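You operate a simulated robot arm through the tools that you are given. There is no shell and no other tool.

The job below is to be done with a simulated robot arm. You get a single attempt, and the scene is never put back.

JOB
Dip the green and purple rods in the oil bath until coated.
Fine: each back in its own well; first stand the rod with the dull, spoilt coat in the white tray.

Only the result counts: the job must be done as asked and must still hold three seconds after the hand-in. Knocking over, shifting, dropping, spilling or breaking anything else fails it.

ROBOT AND FRAMES
A 6-joint arm with a two-finger gripper, fixed in place. Base frame: the origin is at the foot of the arm, x ahead of it, y to its left, z up. Readings come in cm, degrees, newtons and seconds.
Its first joint turns from -166.0 to 166.0 degrees. Payload 2.45 kg.
Tool frame: the origin (TCP) lies between the finger pads and is the grasp point; the fingertips stand 2 cm ahead of it; z points along the fingers, y is the line along which they close. Largest opening 14 cm; the body of the gripper starts 16.8 cm behind the TCP.
Orientation is that of the tool frame in the base frame, as a unit quaternion [w, x, y, z]. With the fingers straight down and closing along the base's y, the tool's x points along the base's -x, its y along +y and its z along -z.

CONTROLS
- The arm moves only by the tool send_rows. Its argument "targets" is a list of rows, each an object of numbers (a shift or turn left out is 0, a gripper value left out holds the last): "wx", "wy", "wz": the turn, a rotation vector about the tool's x, y, z in degrees; "dx", "dy", "dz": the shift along the tool's x, y, z in cm; "grip": the gripper command, from -1 (shut) to 1 (fully open), values between in proportion. In form: [{"wx": .., "wy": .., "wz": .., "dx": .., "dy": .., "dz": .., "grip": ..}, ...]. A call has 1 to 20 rows; each row shifts and turns the commanded pose from where the row before left it, along the tool's axes as they then stand. Each row takes 0.2 s and may step no farther than 5 cm and 8.6 degrees from the row before; otherwise, or with a gripper value out of range, the whole call is refused. A pose out of reach is approached as far as the arm can. The call stops where the force on the tool passes 90 N (or 10 N more than at its start, if that is more) or the arm is blocked; 0.2 s more then pass. The fingers move at their own pace (about 4.5 cm/s each) and stop on an object; they squeeze with about 39 N. The grip force told is the motor's: it shows also when the fingers shut on nothing. Time passes only in rows, and 0.2 s behind the last, so rows that do not move let the fingers close. The reply holds the time, the measured pose of the TCP, the force on the tool along the base axes, the opening and the grip force, in the units named above and with some noise, with the torque about the TCP (base axes, N m) and any sound that the robot's microphone picked up.
- Cameras (640 x 400 px; columns grow to the right, rows downward): "scene" is fixed at [4.96, -50.03, 163.74]; the picture's right is [0.31, -0.95, 0.00], its down [-0.51, -0.16, -0.84] and it looks along [0.80, 0.26, -0.54] (base axes); focal length 365 px, centre (320, 200). "wrist" rides on the gripper at [7.8, 1.1, -20.9] in the tool frame; the picture's right is [-0.14, 0.99, 0.00], its down [-0.92, -0.13, -0.37] and it looks along [-0.36, -0.05, 0.93] (tool axes); focal length 280 px, centre (320, 200). There is no depth. A picture from a camera that has moved, and an enlarged one, comes with that camera's place and axes in the base frame and with its lens.
- get_image(camera): a new picture of that camera. No time passes.
- enlarge(camera, box): a new picture of the part [left, top, right, bottom] of that camera's present view, enlarged. No time passes.
- sign_off(): hands the job in; it is judged then, once.

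Nothing tells you positions but the pictures and the camera data. Unless the task says otherwise, let go and move clear before handing in.

The tools are called after "Emit:" by a JSON object that holds its "method" and its "body". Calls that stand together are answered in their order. send_rows: Moves the arm, as the interface text tells. Its arguments: {"type":"object","properties":{"targets":{"type":"array","items":{"type":"object","properties":{"wx":{"type":"number"},"wy":{"type":"number"},"wz":{"type":"number"},"dx":{"type":"number"},"dy":{"type":"number"},"dz":{"type":"number"},"grip":{"type":"number"}}}}},"required":["targets"]} The other tools are called the same way: get_image (camera) takes a picture; enlarge (camera, box) takes an enlarged picture of a part of a camera's view; sign_off () hands the job in.

At the start:

```text
time_s: 0.0
eef_pos: [64.39, -25.4, 131.71]
orientation: [0.0, 0.0, 1.0, 0.0]
force: [-0.7, -0.1, 0.2]
torque: [0.04, -0.04, -0.01]
width: 13.99
finger_force: 0.1
```

scene: 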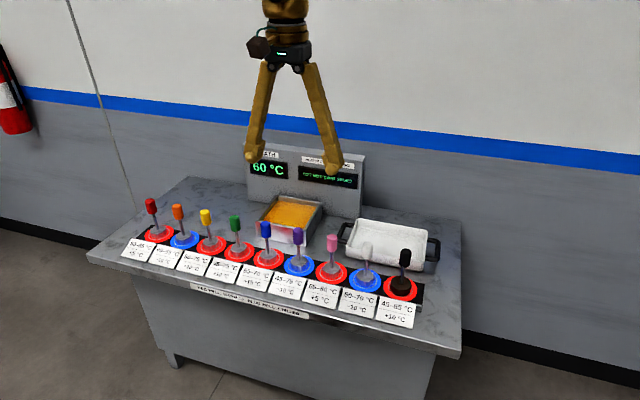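
wrist: 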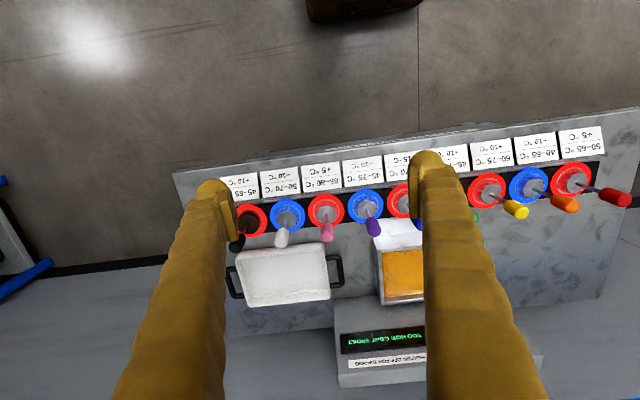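

I see a bench with nine rods in coloured wells, an oil bath with displays, and a white tray. I'll look closer at the labels and displays before moving.

Emit:
{"method": "enlarge", "body": {"camera": "scene", "box": [110, 180, 270, 280]}}

Emit:
{"method": "enlarge", "body": {"camera": "scene", "box": [210, 210, 330, 285]}}

Emit:
{"method": "enlarge", "body": {"camera": "scene", "box": [230, 230, 430, 340]}}

Emit:
{"method": "enlarge", "body": {"camera": "scene", "box": [240, 140, 370, 220]}}

Emit:
{"method": "enlarge", "body": {"camera": "scene", "box": [180, 270, 320, 330]}}

Emit:
{"method": "enlarge", "body": {"camera": "wrist", "box": [330, 280, 450, 380]}}

Emit:
{"method": "enlarge", "body": {"camera": "wrist", "box": [210, 140, 420, 270]}}

Emit:
{"method": "enlarge", "body": {"camera": "scene", "box": [330, 200, 460, 280]}}

```text
4.00 times, centred on (190, 230) of scene
camera zoom: at [4.96, -50.03, 163.74], right [0.31, -0.95, 0.0], down [-0.51, -0.16, -0.84], along [0.8, 0.26, -0.54], focal length 1460 px, centre (840, 80)
```

zoom: 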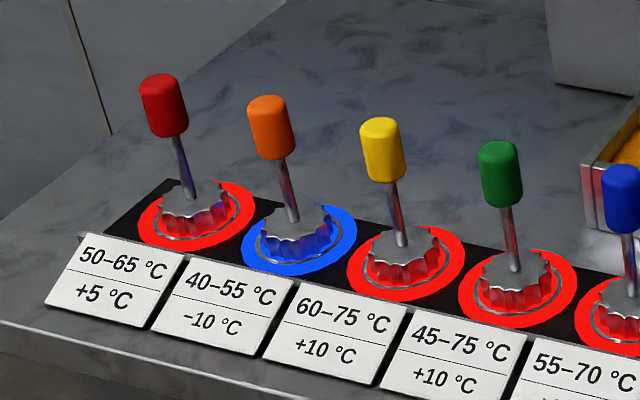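

```text
5.33 times, centred on (270, 248) of scene
camera zoom: at [4.96, -50.03, 163.74], right [0.31, -0.95, 0.0], down [-0.51, -0.16, -0.84], along [0.8, 0.26, -0.54], focal length 1947 px, centre (587, -53)
```

zoom: 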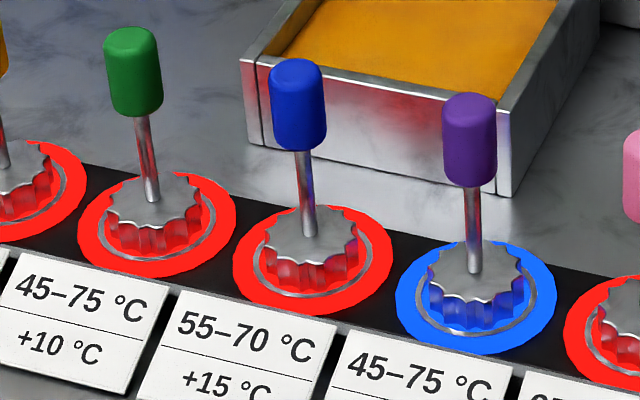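

```text
3.20 times, centred on (330, 285) of scene
camera zoom: at [4.96, -50.03, 163.74], right [0.31, -0.95, 0.0], down [-0.51, -0.16, -0.84], along [0.8, 0.26, -0.54], focal length 1168 px, centre (288, -72)
```

zoom: 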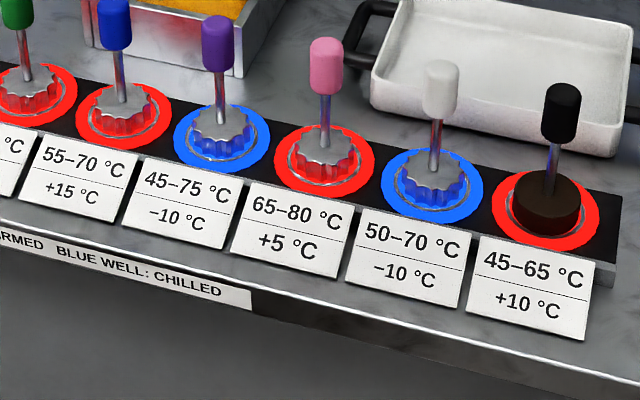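

```text
4.92 times, centred on (305, 180) of scene
camera zoom: at [4.96, -50.03, 163.74], right [0.31, -0.95, 0.0], down [-0.51, -0.16, -0.84], along [0.8, 0.26, -0.54], focal length 1797 px, centre (394, 298)
```

zoom: 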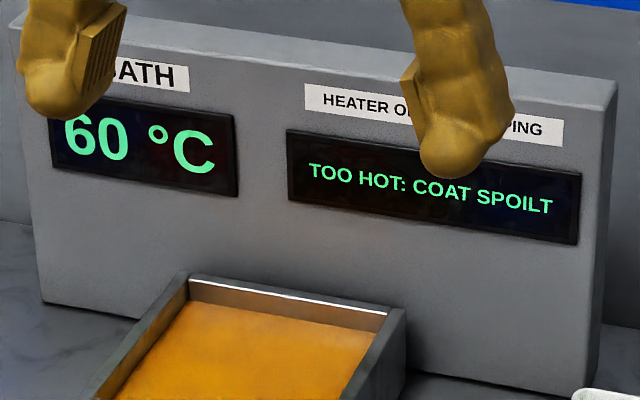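

```text
4.57 times, centred on (250, 300) of scene
camera zoom: at [4.96, -50.03, 163.74], right [0.31, -0.95, 0.0], down [-0.51, -0.16, -0.84], along [0.8, 0.26, -0.54], focal length 1669 px, centre (640, -257)
```

zoom: 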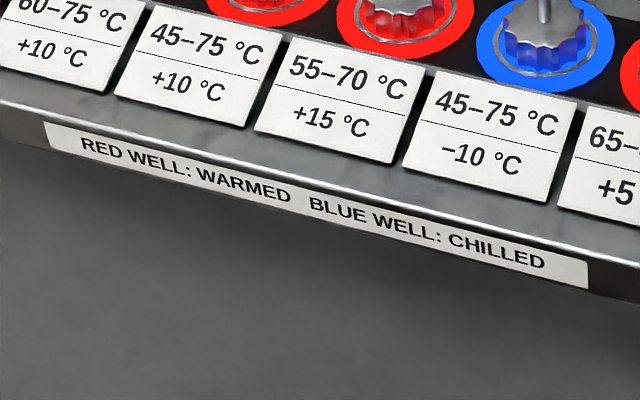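

```text
4.00 times, centred on (390, 330) of wrist
camera zoom: at [56.53, -24.3, 152.72], right [0.14, 0.99, 0.0], down [0.92, -0.13, 0.37], along [0.37, -0.05, -0.93], focal length 1122 px, centre (40, -320)
```

zoom: 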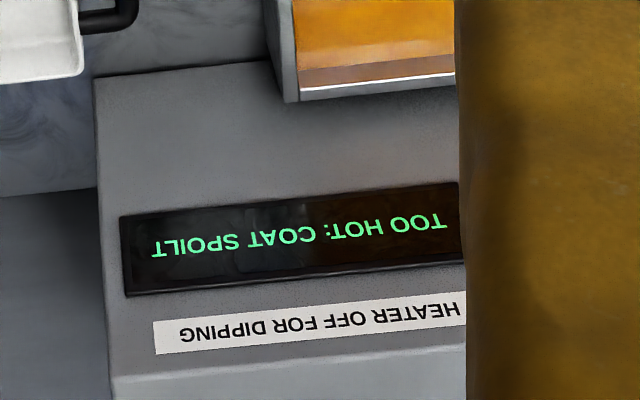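

```text
3.05 times, centred on (315, 205) of wrist
camera zoom: at [56.53, -24.3, 152.72], right [0.14, 0.99, 0.0], down [0.92, -0.13, 0.37], along [0.37, -0.05, -0.93], focal length 854 px, centre (335, 185)
```

zoom: 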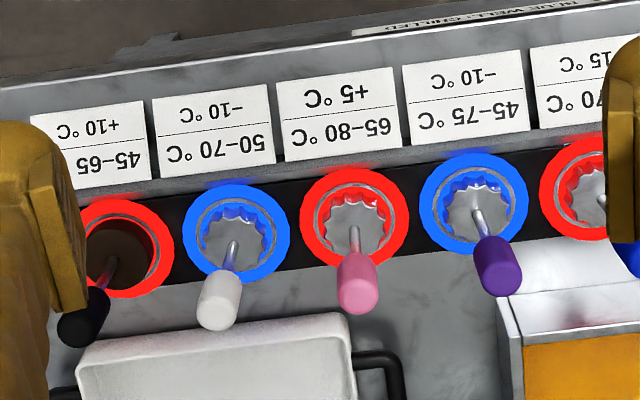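

```text
4.92 times, centred on (395, 240) of scene
camera zoom: at [4.96, -50.03, 163.74], right [0.31, -0.95, 0.0], down [-0.51, -0.16, -0.84], along [0.8, 0.26, -0.54], focal length 1797 px, centre (-49, 3)
```

zoom: 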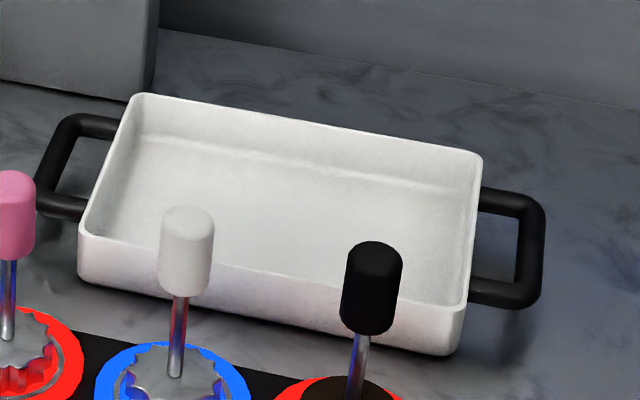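

The dark-brown coated rod is the black-handled one (45–65 °C, +10) at about x=89, y=-48, with its handle top near z=95. Green and purple (both 45–75 °C) look safe at 60 °C in either order. I'll tilt the tool 30° forward for reach and move to where I can see the black rod and tray better.

Emit:
{"method": "send_rows", "body": {"targets": [{"wy": -7.5}, {"wy": -7.5}, {"wy": -7.5}, {"wy": -7.5}, {"dx": 0.91, "dy": -3.83, "dz": 2.11}, {"dx": 0.91, "dy": -3.83, "dz": 2.11}, {"dx": 0.91, "dy": -3.83, "dz": 2.11}, {"dx": 0.91, "dy": -3.83, "dz": 2.11}, {"dx": 0.91, "dy": -3.83, "dz": 2.11}, {"dx": 0.91, "dy": -3.83, "dz": 2.11}, {}]}}

Emit:
{"method": "get_image", "body": {"camera": "wrist"}}

Emit:
{"method": "get_image", "body": {"camera": "scene"}}

```text
time_s: 2.4
eef_pos: [66.09, -48.4, 118.24]
orientation: [0.259, -0.001, 0.966, 0.001]
force: [-0.7, -0.1, -0.5]
torque: [0.0, 0.01, 0.03]
width: 14.01
finger_force: 0.1
```

```text
taken
camera wrist: at [48.98, -47.27, 132.55], right [0.12, 0.99, 0.07], down [0.61, -0.13, 0.78], along [0.78, -0.05, -0.62], focal length 280 px, centre (320, 200)
```

wrist: 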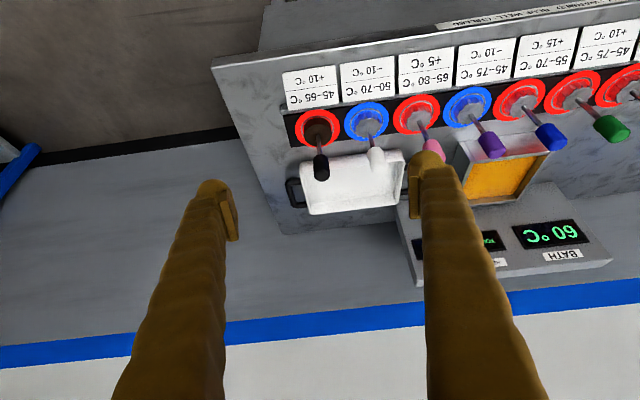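

```text
taken
```

scene: 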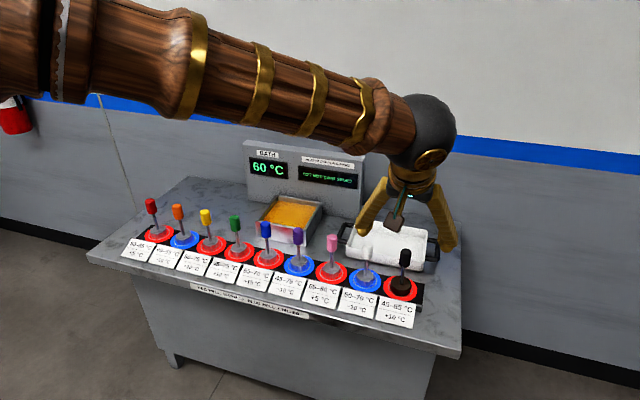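

The tilt works and the black rod and tray are in view. I'll enlarge to measure them exactly.

Emit:
{"method": "enlarge", "body": {"camera": "wrist", "box": [270, 90, 430, 230]}}

Emit:
{"method": "enlarge", "body": {"camera": "wrist", "box": [410, 60, 640, 210]}}

Emit:
{"method": "enlarge", "body": {"camera": "scene", "box": [330, 210, 450, 310]}}

Emit:
{"method": "enlarge", "body": {"camera": "scene", "box": [240, 140, 370, 250]}}

```text
2.86 times, centred on (350, 160) of wrist
camera zoom: at [48.98, -47.27, 132.55], right [0.12, 0.99, 0.07], down [0.61, -0.13, 0.78], along [0.78, -0.05, -0.62], focal length 801 px, centre (234, 314)
```

zoom: 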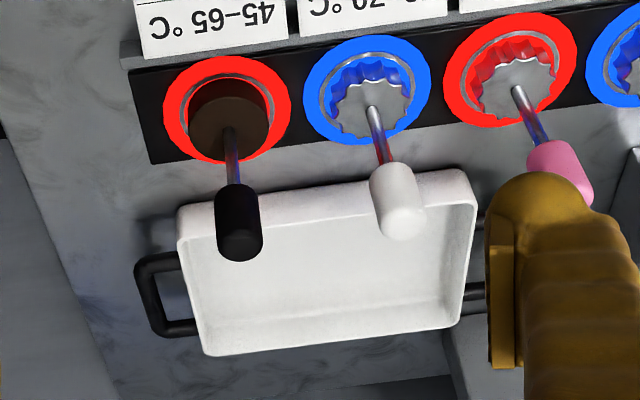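

```text
2.67 times, centred on (525, 135) of wrist
camera zoom: at [48.98, -47.27, 132.55], right [0.12, 0.99, 0.07], down [0.61, -0.13, 0.78], along [0.78, -0.05, -0.62], focal length 748 px, centre (-227, 373)
```

zoom: 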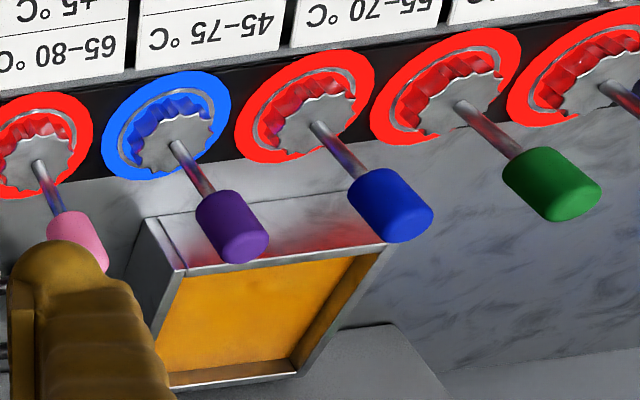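

```text
4.00 times, centred on (390, 260) of scene
camera zoom: at [4.96, -50.03, 163.74], right [0.31, -0.95, 0.0], down [-0.51, -0.16, -0.84], along [0.8, 0.26, -0.54], focal length 1460 px, centre (40, -40)
```

zoom: 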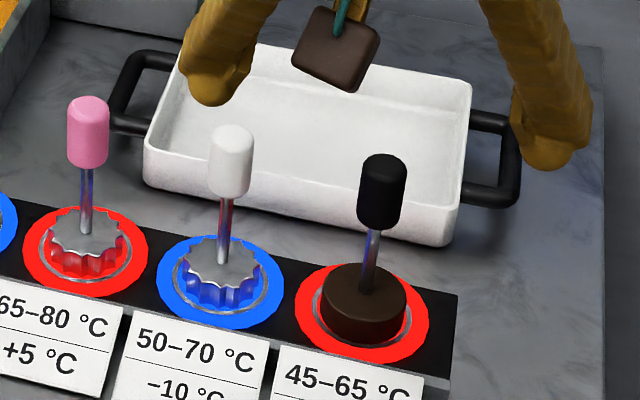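

```text
3.64 times, centred on (305, 195) of scene
camera zoom: at [4.96, -50.03, 163.74], right [0.31, -0.95, 0.0], down [-0.51, -0.16, -0.84], along [0.8, 0.26, -0.54], focal length 1328 px, centre (374, 218)
```

zoom: 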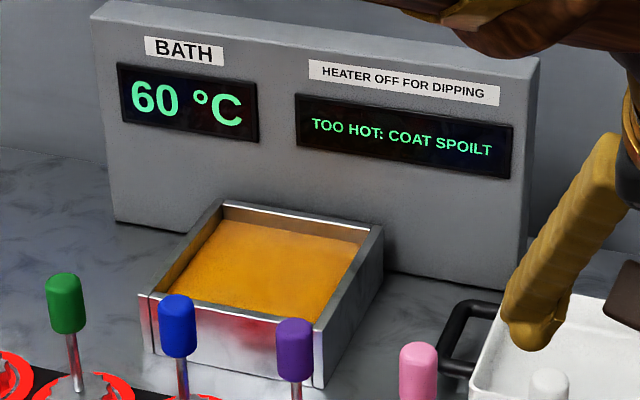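

The black handle's top is at roughly (88.3, -48.9, 95.5), and the rods are about 11 cm apart. I'll narrow the fingers and move to a pre-grasp point behind and above it along the tool axis.

Emit:
{"method": "send_rows", "body": {"targets": [{"grip": 0.07}, {"dx": -1.28, "dy": -0.1, "dz": 4.27}, {"dx": -1.28, "dy": -0.1, "dz": 4.27}, {"dx": -1.28, "dy": -0.1, "dz": 4.27}, {"dx": -1.28, "dy": -0.1, "dz": 4.27}, {"dx": -1.28, "dy": -0.1, "dz": 4.27}, {}]}}

Emit:
{"method": "get_image", "body": {"camera": "wrist"}}

Emit:
{"method": "get_image", "body": {"camera": "scene"}}

Emit:
{"method": "enlarge", "body": {"camera": "scene", "box": [330, 190, 450, 310]}}

```text
time_s: 4.0
eef_pos: [82.32, -48.96, 102.71]
orientation: [0.259, -0.001, 0.966, 0.0]
force: [-0.2, -0.8, 0.6]
torque: [-0.04, -0.01, -0.01]
width: 7.48
finger_force: 0.0
```

```text
taken
camera wrist: at [65.09, -47.85, 117.01], right [0.12, 0.99, 0.07], down [0.61, -0.13, 0.78], along [0.78, -0.05, -0.62], focal length 280 px, centre (320, 200)
```

wrist: 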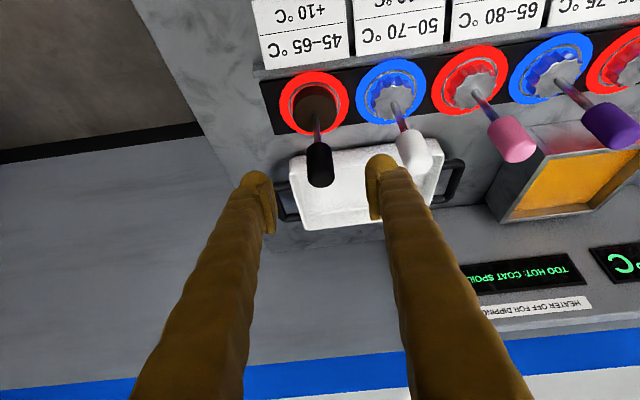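

```text
taken
```

scene: 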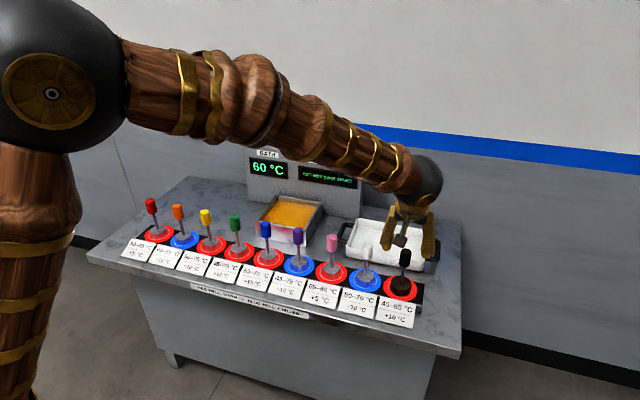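

```text
3.33 times, centred on (390, 250) of scene
camera zoom: at [4.96, -50.03, 163.74], right [0.31, -0.95, 0.0], down [-0.51, -0.16, -0.84], along [0.8, 0.26, -0.54], focal length 1217 px, centre (87, 33)
```

zoom: 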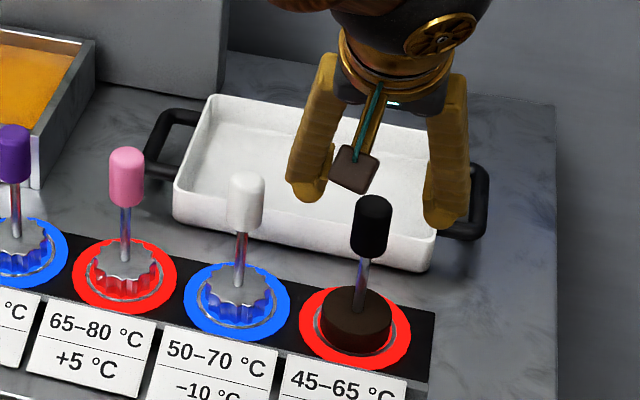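

The black handle is centred between the fingers, right on the approach line. I'll advance along the tool axis and check before closing.

Emit:
{"method": "send_rows", "body": {"targets": [{"dz": 3}, {"dz": 3}, {"dz": 3}, {"dz": 1.5}, {"dz": 1.5}, {}]}}

Emit:
{"method": "get_image", "body": {"camera": "wrist"}}

Emit:
{"method": "enlarge", "body": {"camera": "scene", "box": [330, 190, 450, 310]}}

```text
time_s: 5.4
eef_pos: [88.14, -48.95, 92.23]
orientation: [0.26, 0.0, 0.966, 0.0]
force: [-0.4, 1.2, 0.0]
torque: [-0.02, -0.04, 0.03]
width: 7.48
finger_force: 0.1
```

```text
taken
camera wrist: at [70.99, -47.84, 106.51], right [0.12, 0.99, 0.07], down [0.61, -0.13, 0.78], along [0.78, -0.05, -0.62], focal length 280 px, centre (320, 200)
```

wrist: 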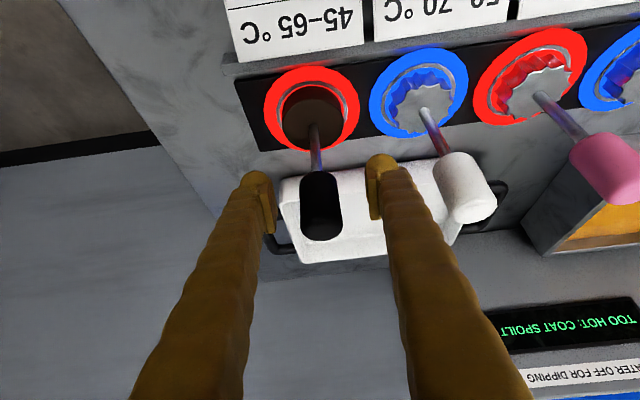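

```text
3.33 times, centred on (390, 250) of scene
camera zoom: at [4.96, -50.03, 163.74], right [0.31, -0.95, 0.0], down [-0.51, -0.16, -0.84], along [0.8, 0.26, -0.54], focal length 1217 px, centre (87, 33)
```

zoom: 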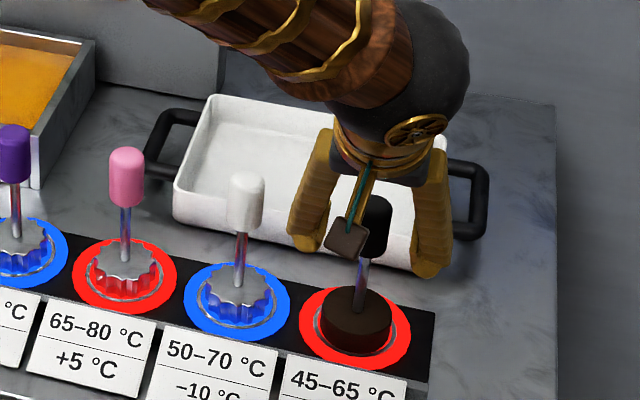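

The handle sits at the TCP depth, centred between the pads, so I'll close the grip.

Emit:
{"method": "send_rows", "body": {"targets": [{"grip": -1}, {}, {}, {}, {}, {}]}}

Emit:
{"method": "enlarge", "body": {"camera": "wrist", "box": [200, 50, 440, 270]}}

```text
time_s: 6.8
eef_pos: [88.23, -48.87, 92.29]
orientation: [0.259, -0.001, 0.966, 0.0]
force: [-0.3, -0.1, 0.3]
torque: [-0.02, 0.01, 0.01]
width: 3.07
finger_force: 39.0
heard: pop, pop
```

```text
1.82 times, centred on (320, 160) of wrist
camera zoom: at [70.99, -47.84, 106.53], right [0.12, 0.99, 0.07], down [0.61, -0.13, 0.78], along [0.78, -0.05, -0.62], focal length 510 px, centre (320, 273)
```

zoom: 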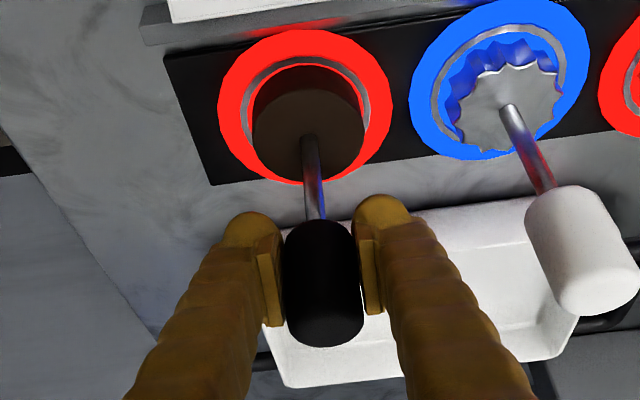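

The grip is firm at a 3.07 cm handle width. I'll lift straight up slowly out of the well, then look at the head and its clearance.

Emit:
{"method": "send_rows", "body": {"targets": [{"dx": -0.5, "dz": -0.866}, {"dx": -1, "dz": -1.732}, {"dx": -1.5, "dz": -2.598}, {"dx": -1.5, "dz": -2.598}, {"dx": -1.5, "dz": -2.598}, {}]}}

Emit:
{"method": "get_image", "body": {"camera": "wrist"}}

Emit:
{"method": "enlarge", "body": {"camera": "scene", "box": [330, 190, 450, 310]}}

```text
time_s: 8.2
eef_pos: [88.2, -49.03, 104.49]
orientation: [0.259, -0.001, 0.966, 0.0]
force: [-0.5, 0.5, -2.7]
torque: [-0.03, 0.02, 0.02]
width: 3.03
finger_force: 39.1
```

```text
taken
camera wrist: at [70.96, -47.93, 118.76], right [0.12, 0.99, 0.07], down [0.61, -0.13, 0.78], along [0.78, -0.05, -0.62], focal length 280 px, centre (320, 200)
```

wrist: 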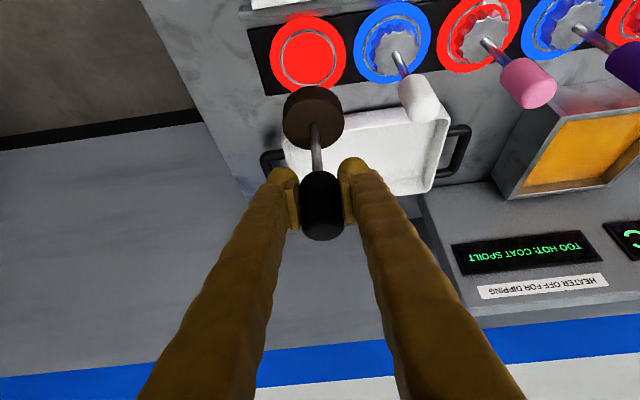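

```text
3.33 times, centred on (390, 250) of scene
camera zoom: at [4.96, -50.03, 163.74], right [0.31, -0.95, 0.0], down [-0.51, -0.16, -0.84], along [0.8, 0.26, -0.54], focal length 1217 px, centre (87, 33)
```

zoom: 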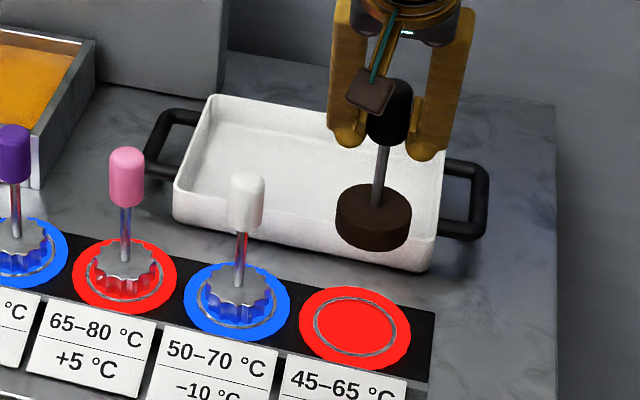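

The black rod hangs straight below the gripper with a brown cylinder head about 6.6 cm wide, and its well is a flat ringed pad at z≈80.5. The tray spans roughly x 98.5–115.5 and y -55 to -29.5 with its rim near z=84. I'll carry the rod forward over it and check reach.

Emit:
{"method": "send_rows", "body": {"targets": [{"dx": -2.82, "dy": 1, "dz": 1.63}, {"dx": -2.82, "dy": 1, "dz": 1.63}, {"dx": -2.82, "dy": 1, "dz": 1.63}, {"dx": -2.82, "dy": 1, "dz": 1.63}, {"dx": -2.82, "dy": 1, "dz": 1.63}, {}]}}

Emit:
{"method": "get_image", "body": {"camera": "wrist"}}

Emit:
{"method": "enlarge", "body": {"camera": "scene", "box": [330, 170, 470, 290]}}

```text
time_s: 9.6
eef_pos: [104.57, -43.71, 104.58]
orientation: [0.259, 0.0, 0.966, 0.0]
force: [0.0, -0.2, -3.1]
torque: [0.02, 0.01, 0.01]
width: 3.07
finger_force: 38.5
```

```text
taken
camera wrist: at [87.3, -42.76, 118.84], right [0.12, 0.99, 0.07], down [0.61, -0.13, 0.78], along [0.78, -0.05, -0.62], focal length 280 px, centre (320, 200)
```

wrist: 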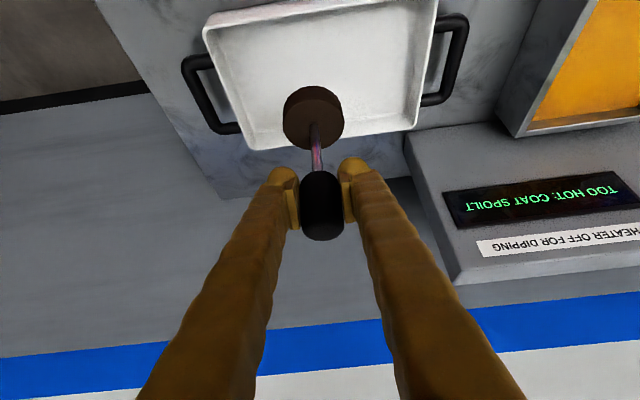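

```text
3.33 times, centred on (400, 230) of scene
camera zoom: at [4.96, -50.03, 163.74], right [0.31, -0.95, 0.0], down [-0.51, -0.16, -0.84], along [0.8, 0.26, -0.54], focal length 1217 px, centre (53, 100)
```

zoom: 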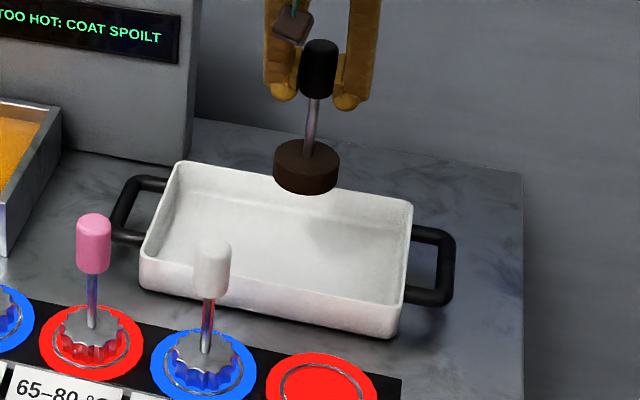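

The reach is fine and the head is well inside the tray's footprint. I'll lower vertically most of the way, then feel for contact.

Emit:
{"method": "send_rows", "body": {"targets": [{"dx": 1.5, "dz": 2.598}, {"dx": 1.5, "dz": 2.598}, {"dx": 1.0, "dz": 1.732}, {"dx": 0.5, "dz": 0.866}, {}]}}

Emit:
{"method": "enlarge", "body": {"camera": "scene", "box": [330, 170, 470, 290]}}

Emit:
{"method": "enlarge", "body": {"camera": "wrist", "box": [180, 0, 480, 250]}}

```text
time_s: 10.8
eef_pos: [104.58, -43.89, 95.45]
orientation: [0.26, -0.001, 0.966, 0.0]
force: [1.1, 0.8, -2.8]
torque: [0.0, 0.0, 0.0]
width: 3.07
finger_force: 39.4
```

```text
3.33 times, centred on (400, 230) of scene
camera zoom: at [4.96, -50.03, 163.74], right [0.31, -0.95, 0.0], down [-0.51, -0.16, -0.84], along [0.8, 0.26, -0.54], focal length 1217 px, centre (53, 100)
```

zoom: 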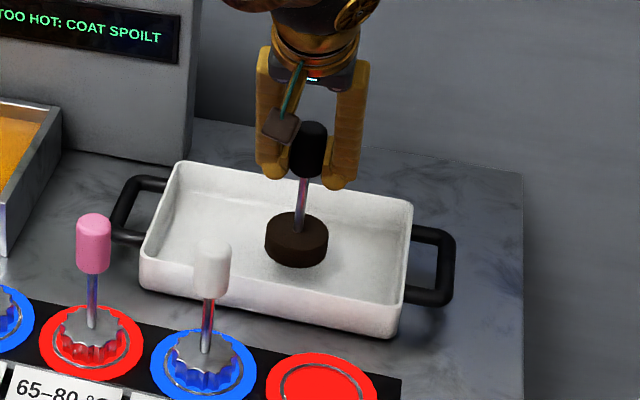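

```text
1.60 times, centred on (330, 125) of wrist
camera zoom: at [87.32, -42.81, 109.75], right [0.12, 0.99, 0.07], down [0.61, -0.13, 0.78], along [0.78, -0.05, -0.62], focal length 449 px, centre (304, 320)
```

zoom: 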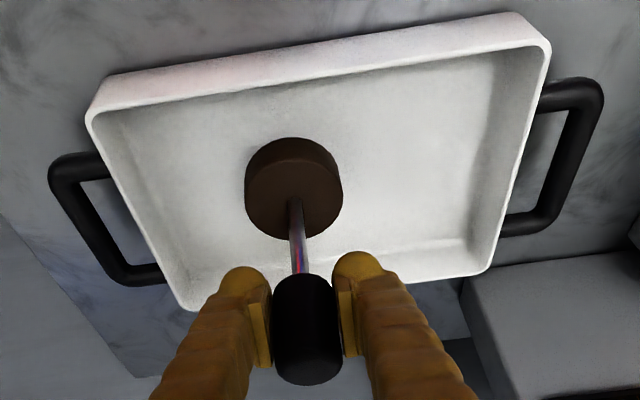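

It's still about 3 cm above the tray floor. I'll lower in small steps, watching the force.

Emit:
{"method": "send_rows", "body": {"targets": [{"dx": 0.4, "dz": 0.693}, {"dx": 0.4, "dz": 0.693}, {"dx": 0.2, "dz": 0.346}, {}]}}

Emit:
{"method": "enlarge", "body": {"camera": "scene", "box": [360, 190, 460, 290]}}

```text
time_s: 11.8
eef_pos: [104.52, -43.75, 93.44]
orientation: [0.26, 0.0, 0.966, -0.001]
force: [0.8, -0.5, -3.1]
torque: [0.02, -0.04, 0.02]
width: 3.08
finger_force: 38.9
```

```text
4.00 times, centred on (410, 240) of scene
camera zoom: at [4.96, -50.03, 163.74], right [0.31, -0.95, 0.0], down [-0.51, -0.16, -0.84], along [0.8, 0.26, -0.54], focal length 1460 px, centre (-40, 40)
```

zoom: 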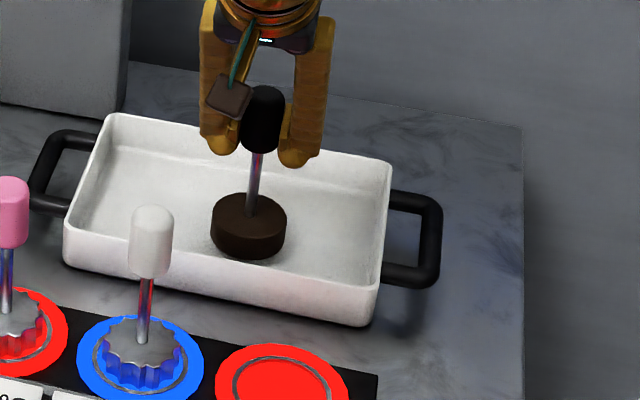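

Emit:
{"method": "send_rows", "body": {"targets": [{"dx": 0.15, "dz": 0.26}, {"dx": 0.15, "dz": 0.26}, {"dx": 0.15, "dz": 0.26}, {}]}}

```text
time_s: 12.8
eef_pos: [104.6, -43.8, 92.46]
orientation: [0.259, 0.0, 0.966, 0.0]
force: [-0.2, 0.7, -3.0]
torque: [0.0, 0.03, 0.04]
width: 3.06
finger_force: 38.4
```

There's no contact yet at TCP z=92.46, so I'll continue down in 3 mm steps.

Emit:
{"method": "send_rows", "body": {"targets": [{"dx": 0.15, "dz": 0.26}, {"dx": 0.15, "dz": 0.26}, {}]}}

Emit:
{"method": "enlarge", "body": {"camera": "scene", "box": [360, 190, 460, 290]}}

Emit:
{"method": "enlarge", "body": {"camera": "wrist", "box": [180, 0, 480, 250]}}

```text
time_s: 13.6
eef_pos: [104.57, -43.95, 92.21]
orientation: [0.262, 0.001, 0.965, -0.002]
force: [-4.0, 5.2, 35.0]
torque: [0.19, 0.1, 0.04]
width: 3.06
finger_force: 39.4
```

```text
4.00 times, centred on (410, 240) of scene
camera zoom: at [4.96, -50.03, 163.74], right [0.31, -0.95, 0.0], down [-0.51, -0.16, -0.84], along [0.8, 0.26, -0.54], focal length 1460 px, centre (-40, 40)
```

zoom: 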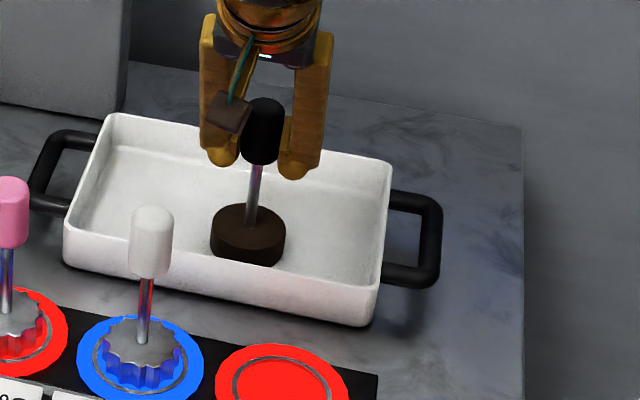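

```text
1.60 times, centred on (330, 125) of wrist
camera zoom: at [87.34, -42.82, 106.44], right [0.12, 0.99, 0.07], down [0.61, -0.13, 0.78], along [0.78, -0.05, -0.62], focal length 449 px, centre (304, 320)
```

zoom: 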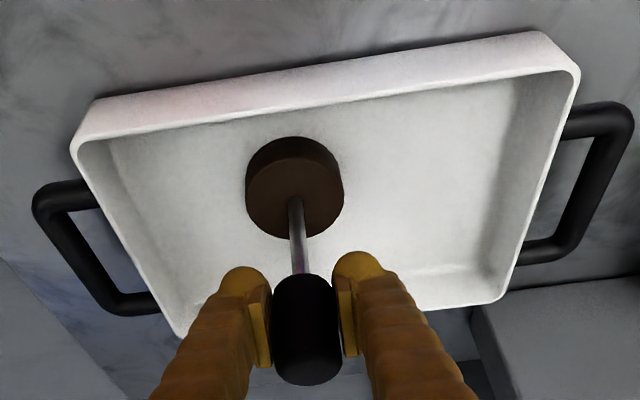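

Contact is confirmed at 35 N with the rod standing flat in the tray. I'll relieve the pressure, open, and back out along the tool axis.

Emit:
{"method": "send_rows", "body": {"targets": [{"dx": -0.15, "dz": -0.26}, {}, {"grip": -0.3}, {"grip": 0.07}, {}, {}, {}]}}

Emit:
{"method": "send_rows", "body": {"targets": [{"dz": -2}, {"dz": -3}, {"dz": -4}, {"dz": -4}, {"dz": -4}, {}]}}

Emit:
{"method": "get_image", "body": {"camera": "scene"}}

Emit:
{"method": "get_image", "body": {"camera": "wrist"}}

```text
time_s: 15.2
eef_pos: [104.54, -43.93, 92.19]
orientation: [0.259, 0.0, 0.966, 0.0]
force: [0.9, 0.1, -0.3]
torque: [0.01, 0.0, -0.03]
width: 7.5
finger_force: 0.1
```

```text
time_s: 16.6
eef_pos: [95.65, -43.87, 106.9]
orientation: [0.26, -0.001, 0.966, -0.001]
force: [0.1, 0.0, 0.0]
torque: [-0.03, -0.01, 0.0]
width: 7.5
finger_force: 0.0
```

```text
taken
```

scene: 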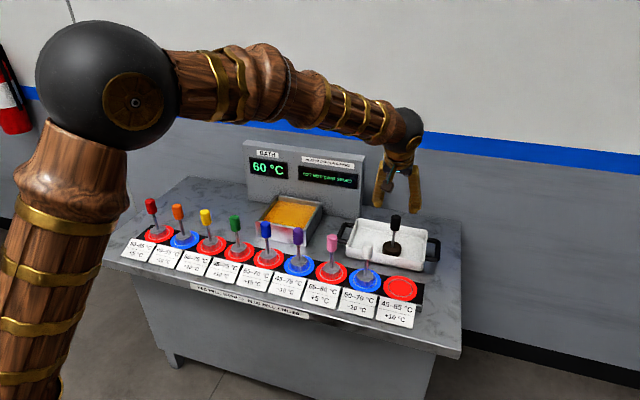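

```text
taken
camera wrist: at [78.52, -42.8, 121.12], right [0.12, 0.99, 0.07], down [0.61, -0.13, 0.78], along [0.78, -0.05, -0.62], focal length 280 px, centre (320, 200)
```

wrist: 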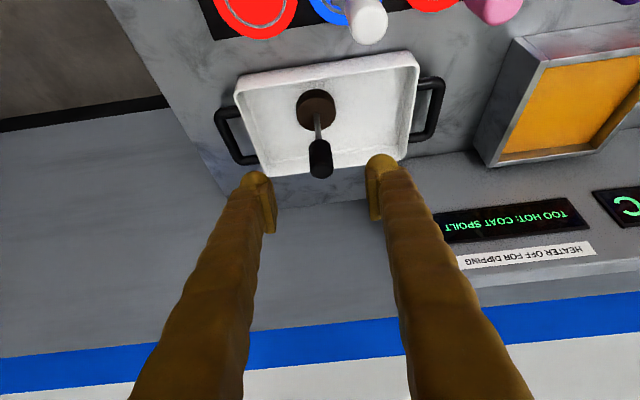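

The black rod stands in the tray, undisturbed. Next I'll do green: I'll retreat behind the row at height and go to a point behind the green handle, at about (88.3, 6.0).

Emit:
{"method": "send_rows", "body": {"targets": [{"dx": 3.67, "dz": -2.54}, {"dx": 3.67, "dz": -2.54}, {"dx": 3.67, "dz": -2.54}, {"dy": 4.53}, {"dy": 4.53}, {"dy": 4.53}, {"dy": 4.53}, {"dy": 4.53}, {"dy": 4.53}, {"dy": 4.53}, {"dy": 4.53}, {"dy": 4.53}, {"dy": 4.53}, {"dy": 4.57}, {"dx": 1.33, "dz": 2.3}, {"dx": 1.33, "dz": 2.3}, {}]}}

Emit:
{"method": "get_image", "body": {"camera": "wrist"}}

Emit:
{"method": "get_image", "body": {"camera": "scene"}}

```text
time_s: 20.2
eef_pos: [82.69, 5.8, 102.78]
orientation: [0.26, 0.0, 0.966, -0.001]
force: [-0.4, 0.1, -0.4]
torque: [-0.01, 0.0, 0.02]
width: 7.49
finger_force: 0.1
```

```text
taken
camera wrist: at [65.5, 6.91, 116.97], right [0.12, 0.99, 0.07], down [0.61, -0.13, 0.78], along [0.78, -0.05, -0.62], focal length 280 px, centre (320, 200)
```

wrist: 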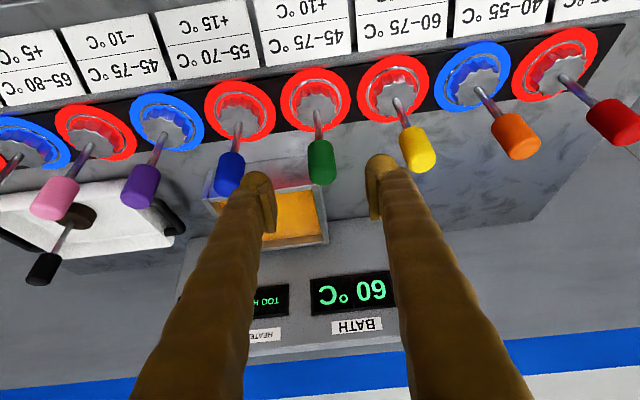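

```text
taken
```

scene: 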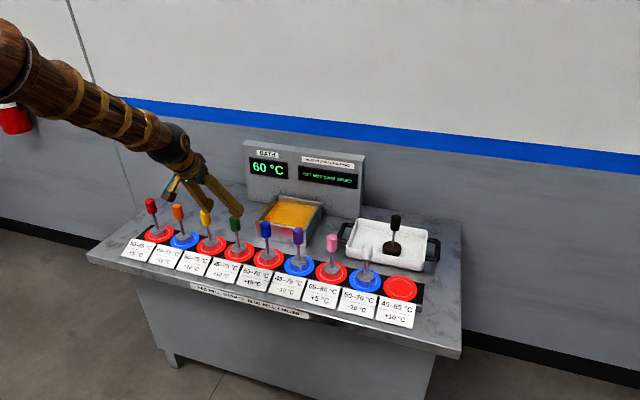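

Green is centred between the fingers and sits on the same line as black did. I'll advance with a small x correction and close.

Emit:
{"method": "send_rows", "body": {"targets": [{"dx": 0.35, "dz": 2.8}, {"dz": 3}, {"dz": 3}, {"dz": 1.5}, {"dz": 1.5}, {}]}}

Emit:
{"method": "get_image", "body": {"camera": "wrist"}}

```text
time_s: 21.6
eef_pos: [88.25, 5.99, 92.3]
orientation: [0.26, 0.0, 0.966, -0.001]
force: [0.8, 0.0, -0.8]
torque: [0.0, 0.0, -0.01]
width: 7.48
finger_force: 0.1
```

```text
taken
camera wrist: at [71.03, 6.97, 106.53], right [0.12, 0.99, 0.07], down [0.61, -0.13, 0.78], along [0.78, -0.05, -0.62], focal length 280 px, centre (320, 200)
```

wrist: 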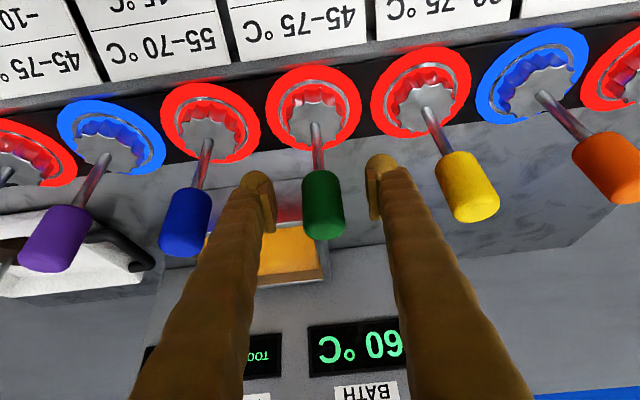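

Emit:
{"method": "send_rows", "body": {"targets": [{"dy": 0.15}, {"grip": -1}, {}, {}, {}, {}, {}]}}

Emit:
{"method": "send_rows", "body": {"targets": [{"dx": -0.5, "dz": -0.866}, {"dx": -1, "dz": -1.732}, {"dx": -1.5, "dz": -2.598}, {"dx": -1.5, "dz": -2.598}, {"dx": -1.5, "dz": -2.598}, {}]}}

Emit:
{"method": "get_image", "body": {"camera": "wrist"}}

Emit:
{"method": "enlarge", "body": {"camera": "scene", "box": [180, 140, 340, 280]}}

```text
time_s: 23.2
eef_pos: [88.37, 6.03, 92.29]
orientation: [0.259, -0.001, 0.966, -0.001]
force: [-0.5, 0.3, -0.2]
torque: [0.06, 0.04, 0.02]
width: 3.06
finger_force: 39.3
heard: pop
```

```text
time_s: 24.6
eef_pos: [88.3, 6.26, 104.26]
orientation: [0.26, -0.001, 0.966, 0.0]
force: [0.5, -0.4, -4.0]
torque: [0.0, -0.03, -0.03]
width: 3.04
finger_force: 38.6
```

```text
taken
camera wrist: at [71.12, 7.25, 118.59], right [0.12, 0.99, 0.07], down [0.61, -0.13, 0.78], along [0.78, -0.05, -0.62], focal length 280 px, centre (320, 200)
```

wrist: 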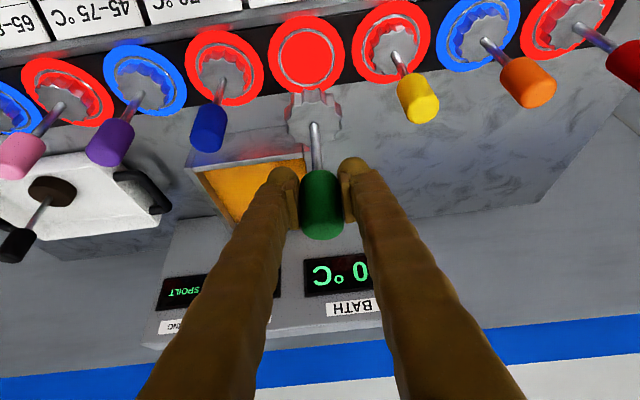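

```text
2.86 times, centred on (260, 210) of scene
camera zoom: at [4.96, -50.03, 163.74], right [0.31, -0.95, 0.0], down [-0.51, -0.16, -0.84], along [0.8, 0.26, -0.54], focal length 1043 px, centre (491, 171)
```

zoom: 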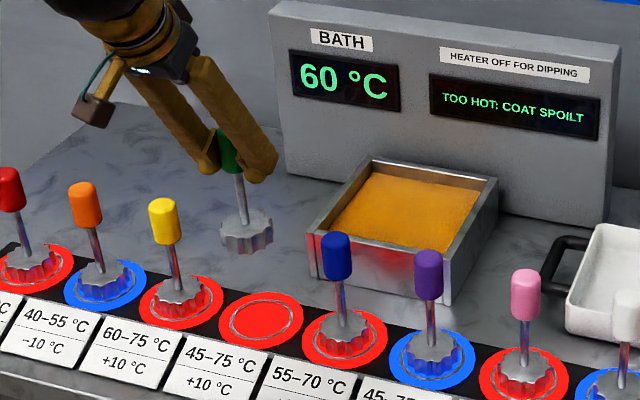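

Green is lifted cleanly, with a fluted bare metal head. I'll carry it over the bath centre at about (107, -5), staying above the rim.

Emit:
{"method": "send_rows", "body": {"targets": [{"dx": -2.7, "dy": -1.867, "dz": 1.558}, {"dx": -2.7, "dy": -1.867, "dz": 1.558}, {"dx": -2.7, "dy": -1.867, "dz": 1.558}, {"dx": -2.7, "dy": -1.867, "dz": 1.558}, {"dx": -2.7, "dy": -1.867, "dz": 1.558}, {"dx": -2.7, "dy": -1.867, "dz": 1.558}, {}]}}

Emit:
{"method": "get_image", "body": {"camera": "wrist"}}

Emit:
{"method": "enlarge", "body": {"camera": "scene", "box": [210, 130, 370, 250]}}

```text
time_s: 26.2
eef_pos: [106.95, -4.98, 104.29]
orientation: [0.258, -0.001, 0.966, 0.0]
force: [0.4, 0.0, -3.5]
torque: [0.02, 0.02, 0.02]
width: 3.07
finger_force: 39.1
```

```text
taken
camera wrist: at [89.7, -3.81, 118.55], right [0.12, 0.99, 0.07], down [0.61, -0.13, 0.78], along [0.78, -0.05, -0.62], focal length 280 px, centre (320, 200)
```

wrist: 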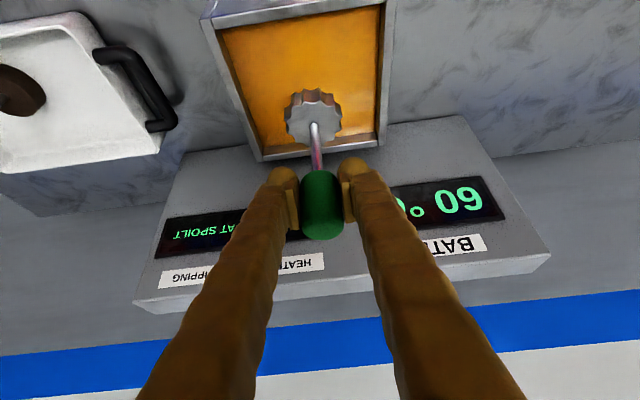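

```text
3.33 times, centred on (290, 190) of scene
camera zoom: at [4.96, -50.03, 163.74], right [0.31, -0.95, 0.0], down [-0.51, -0.16, -0.84], along [0.8, 0.26, -0.54], focal length 1217 px, centre (420, 233)
```

zoom: 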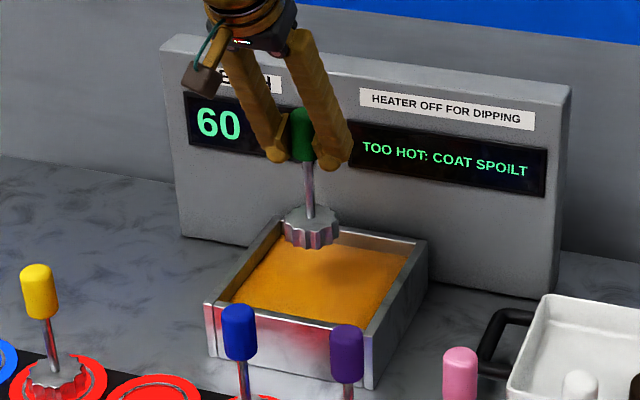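

The head is centred over the oil. I'll lower it to just above the surface and look.

Emit:
{"method": "send_rows", "body": {"targets": [{"dx": 1.5, "dz": 2.598}, {"dx": 1.0, "dz": 1.732}, {"dx": 0.5, "dz": 0.866}, {}]}}

Emit:
{"method": "enlarge", "body": {"camera": "wrist", "box": [180, 0, 460, 250]}}

Emit:
{"method": "enlarge", "body": {"camera": "scene", "box": [210, 130, 370, 250]}}

```text
time_s: 27.2
eef_pos: [106.82, -4.93, 98.3]
orientation: [0.259, -0.001, 0.966, -0.001]
force: [-0.2, 0.5, -3.4]
torque: [0.01, 0.0, 0.02]
width: 3.09
finger_force: 39.2
```

```text
1.60 times, centred on (320, 125) of wrist
camera zoom: at [89.65, -4.04, 112.63], right [0.12, 0.99, 0.07], down [0.61, -0.13, 0.78], along [0.78, -0.05, -0.62], focal length 449 px, centre (320, 320)
```

zoom: 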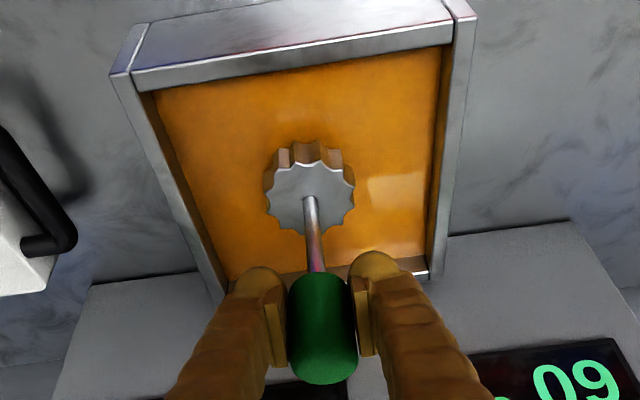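

```text
3.33 times, centred on (290, 190) of scene
camera zoom: at [4.96, -50.03, 163.74], right [0.31, -0.95, 0.0], down [-0.51, -0.16, -0.84], along [0.8, 0.26, -0.54], focal length 1217 px, centre (420, 233)
```

zoom: 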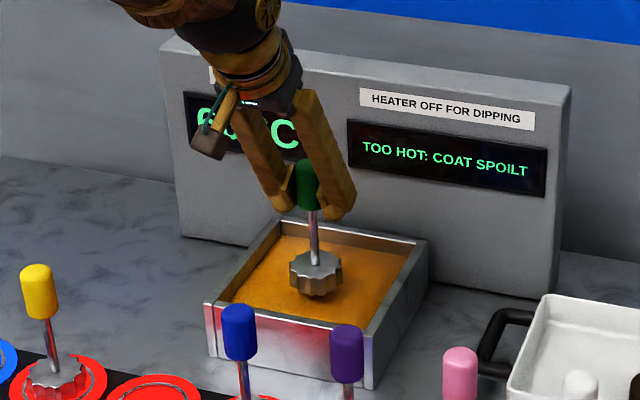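

Emit:
{"method": "send_rows", "body": {"targets": [{"dx": 0.5, "dz": 0.866}, {"dx": 0.5, "dz": 0.866}, {"dx": 0.25, "dz": 0.433}, {}]}}

Emit:
{"method": "enlarge", "body": {"camera": "wrist", "box": [180, 0, 460, 250]}}

Emit:
{"method": "enlarge", "body": {"camera": "scene", "box": [210, 130, 370, 250]}}

```text
time_s: 28.2
eef_pos: [106.95, -5.13, 95.84]
orientation: [0.259, 0.0, 0.966, -0.001]
force: [-0.1, -0.1, -4.1]
torque: [-0.01, 0.03, -0.02]
width: 3.07
finger_force: 38.7
```

```text
1.60 times, centred on (320, 125) of wrist
camera zoom: at [89.68, -4.03, 110.09], right [0.12, 0.99, 0.07], down [0.61, -0.13, 0.78], along [0.78, -0.05, -0.62], focal length 449 px, centre (320, 320)
```

zoom: 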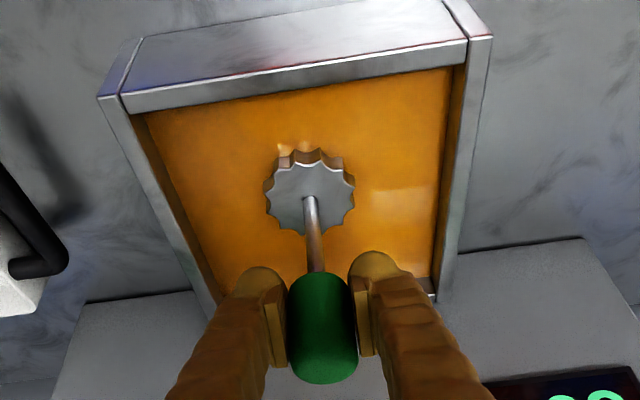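

```text
3.33 times, centred on (290, 190) of scene
camera zoom: at [4.96, -50.03, 163.74], right [0.31, -0.95, 0.0], down [-0.51, -0.16, -0.84], along [0.8, 0.26, -0.54], focal length 1217 px, centre (420, 233)
```

zoom: 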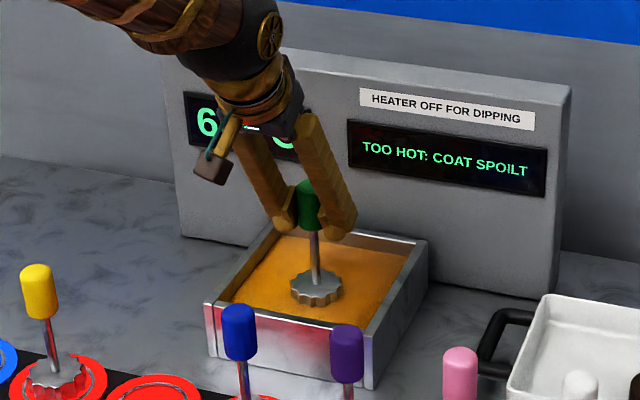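

About half the head is in the oil. I'll lower a bit more.

Emit:
{"method": "send_rows", "body": {"targets": [{"dx": 0.4, "dz": 0.693}, {"dx": 0.4, "dz": 0.693}, {}]}}

Emit:
{"method": "enlarge", "body": {"camera": "wrist", "box": [180, 0, 460, 250]}}

Emit:
{"method": "enlarge", "body": {"camera": "scene", "box": [210, 130, 370, 250]}}

```text
time_s: 29.0
eef_pos: [106.94, -5.12, 94.11]
orientation: [0.259, 0.0, 0.966, 0.0]
force: [0.1, 0.2, -2.6]
torque: [0.0, 0.0, 0.0]
width: 3.04
finger_force: 39.3
```

```text
1.60 times, centred on (320, 125) of wrist
camera zoom: at [89.68, -4.08, 108.46], right [0.12, 0.99, 0.07], down [0.61, -0.13, 0.78], along [0.78, -0.05, -0.62], focal length 449 px, centre (320, 320)
```

zoom: 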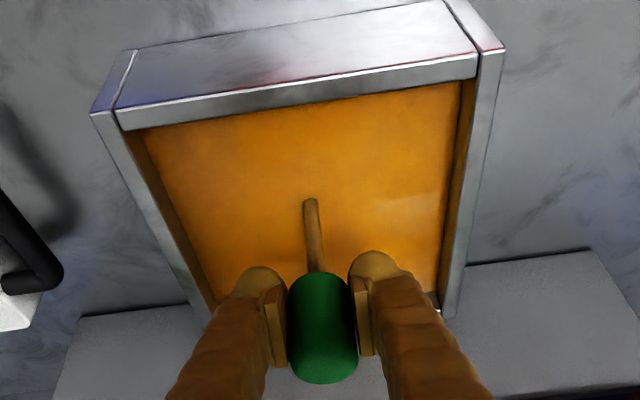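

```text
3.33 times, centred on (290, 190) of scene
camera zoom: at [4.96, -50.03, 163.74], right [0.31, -0.95, 0.0], down [-0.51, -0.16, -0.84], along [0.8, 0.26, -0.54], focal length 1217 px, centre (420, 233)
```

zoom: 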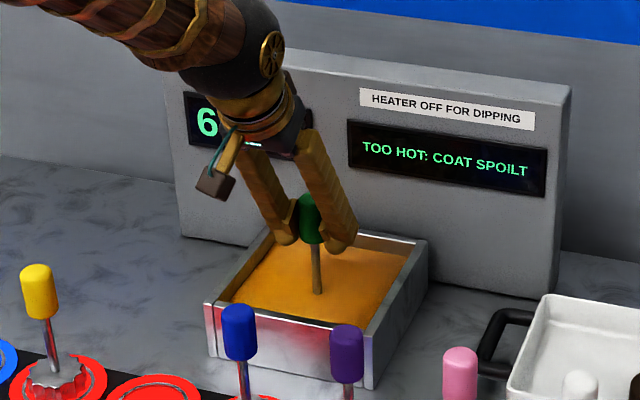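

The head is now fully submerged. I'll go 3 mm deeper and hold, watching the display.

Emit:
{"method": "send_rows", "body": {"targets": [{"dx": 0.15, "dz": 0.26}, {}, {}]}}

Emit:
{"method": "enlarge", "body": {"camera": "scene", "box": [210, 130, 370, 250]}}

Emit:
{"method": "get_image", "body": {"camera": "wrist"}}

```text
time_s: 29.8
eef_pos: [106.89, -5.04, 94.01]
orientation: [0.259, 0.0, 0.966, -0.001]
force: [-0.1, 0.0, -2.7]
torque: [0.01, 0.02, 0.03]
width: 3.06
finger_force: 39.3
```

```text
3.33 times, centred on (290, 190) of scene
camera zoom: at [4.96, -50.03, 163.74], right [0.31, -0.95, 0.0], down [-0.51, -0.16, -0.84], along [0.8, 0.26, -0.54], focal length 1217 px, centre (420, 233)
```

zoom: 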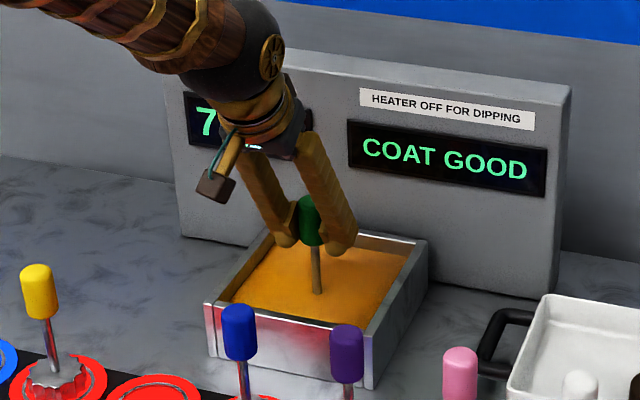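

```text
taken
camera wrist: at [89.69, -4.06, 108.18], right [0.12, 0.99, 0.07], down [0.61, -0.13, 0.78], along [0.78, -0.05, -0.62], focal length 280 px, centre (320, 200)
```

wrist: 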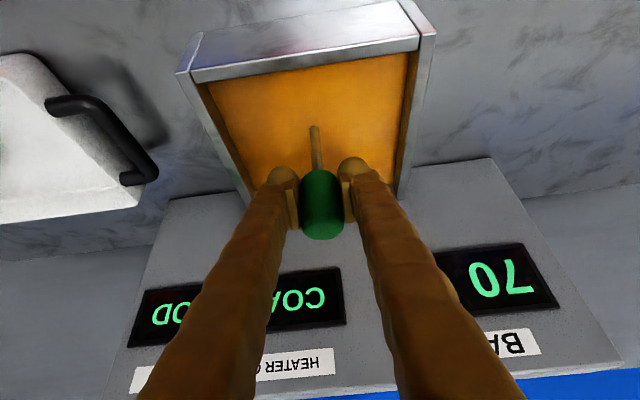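

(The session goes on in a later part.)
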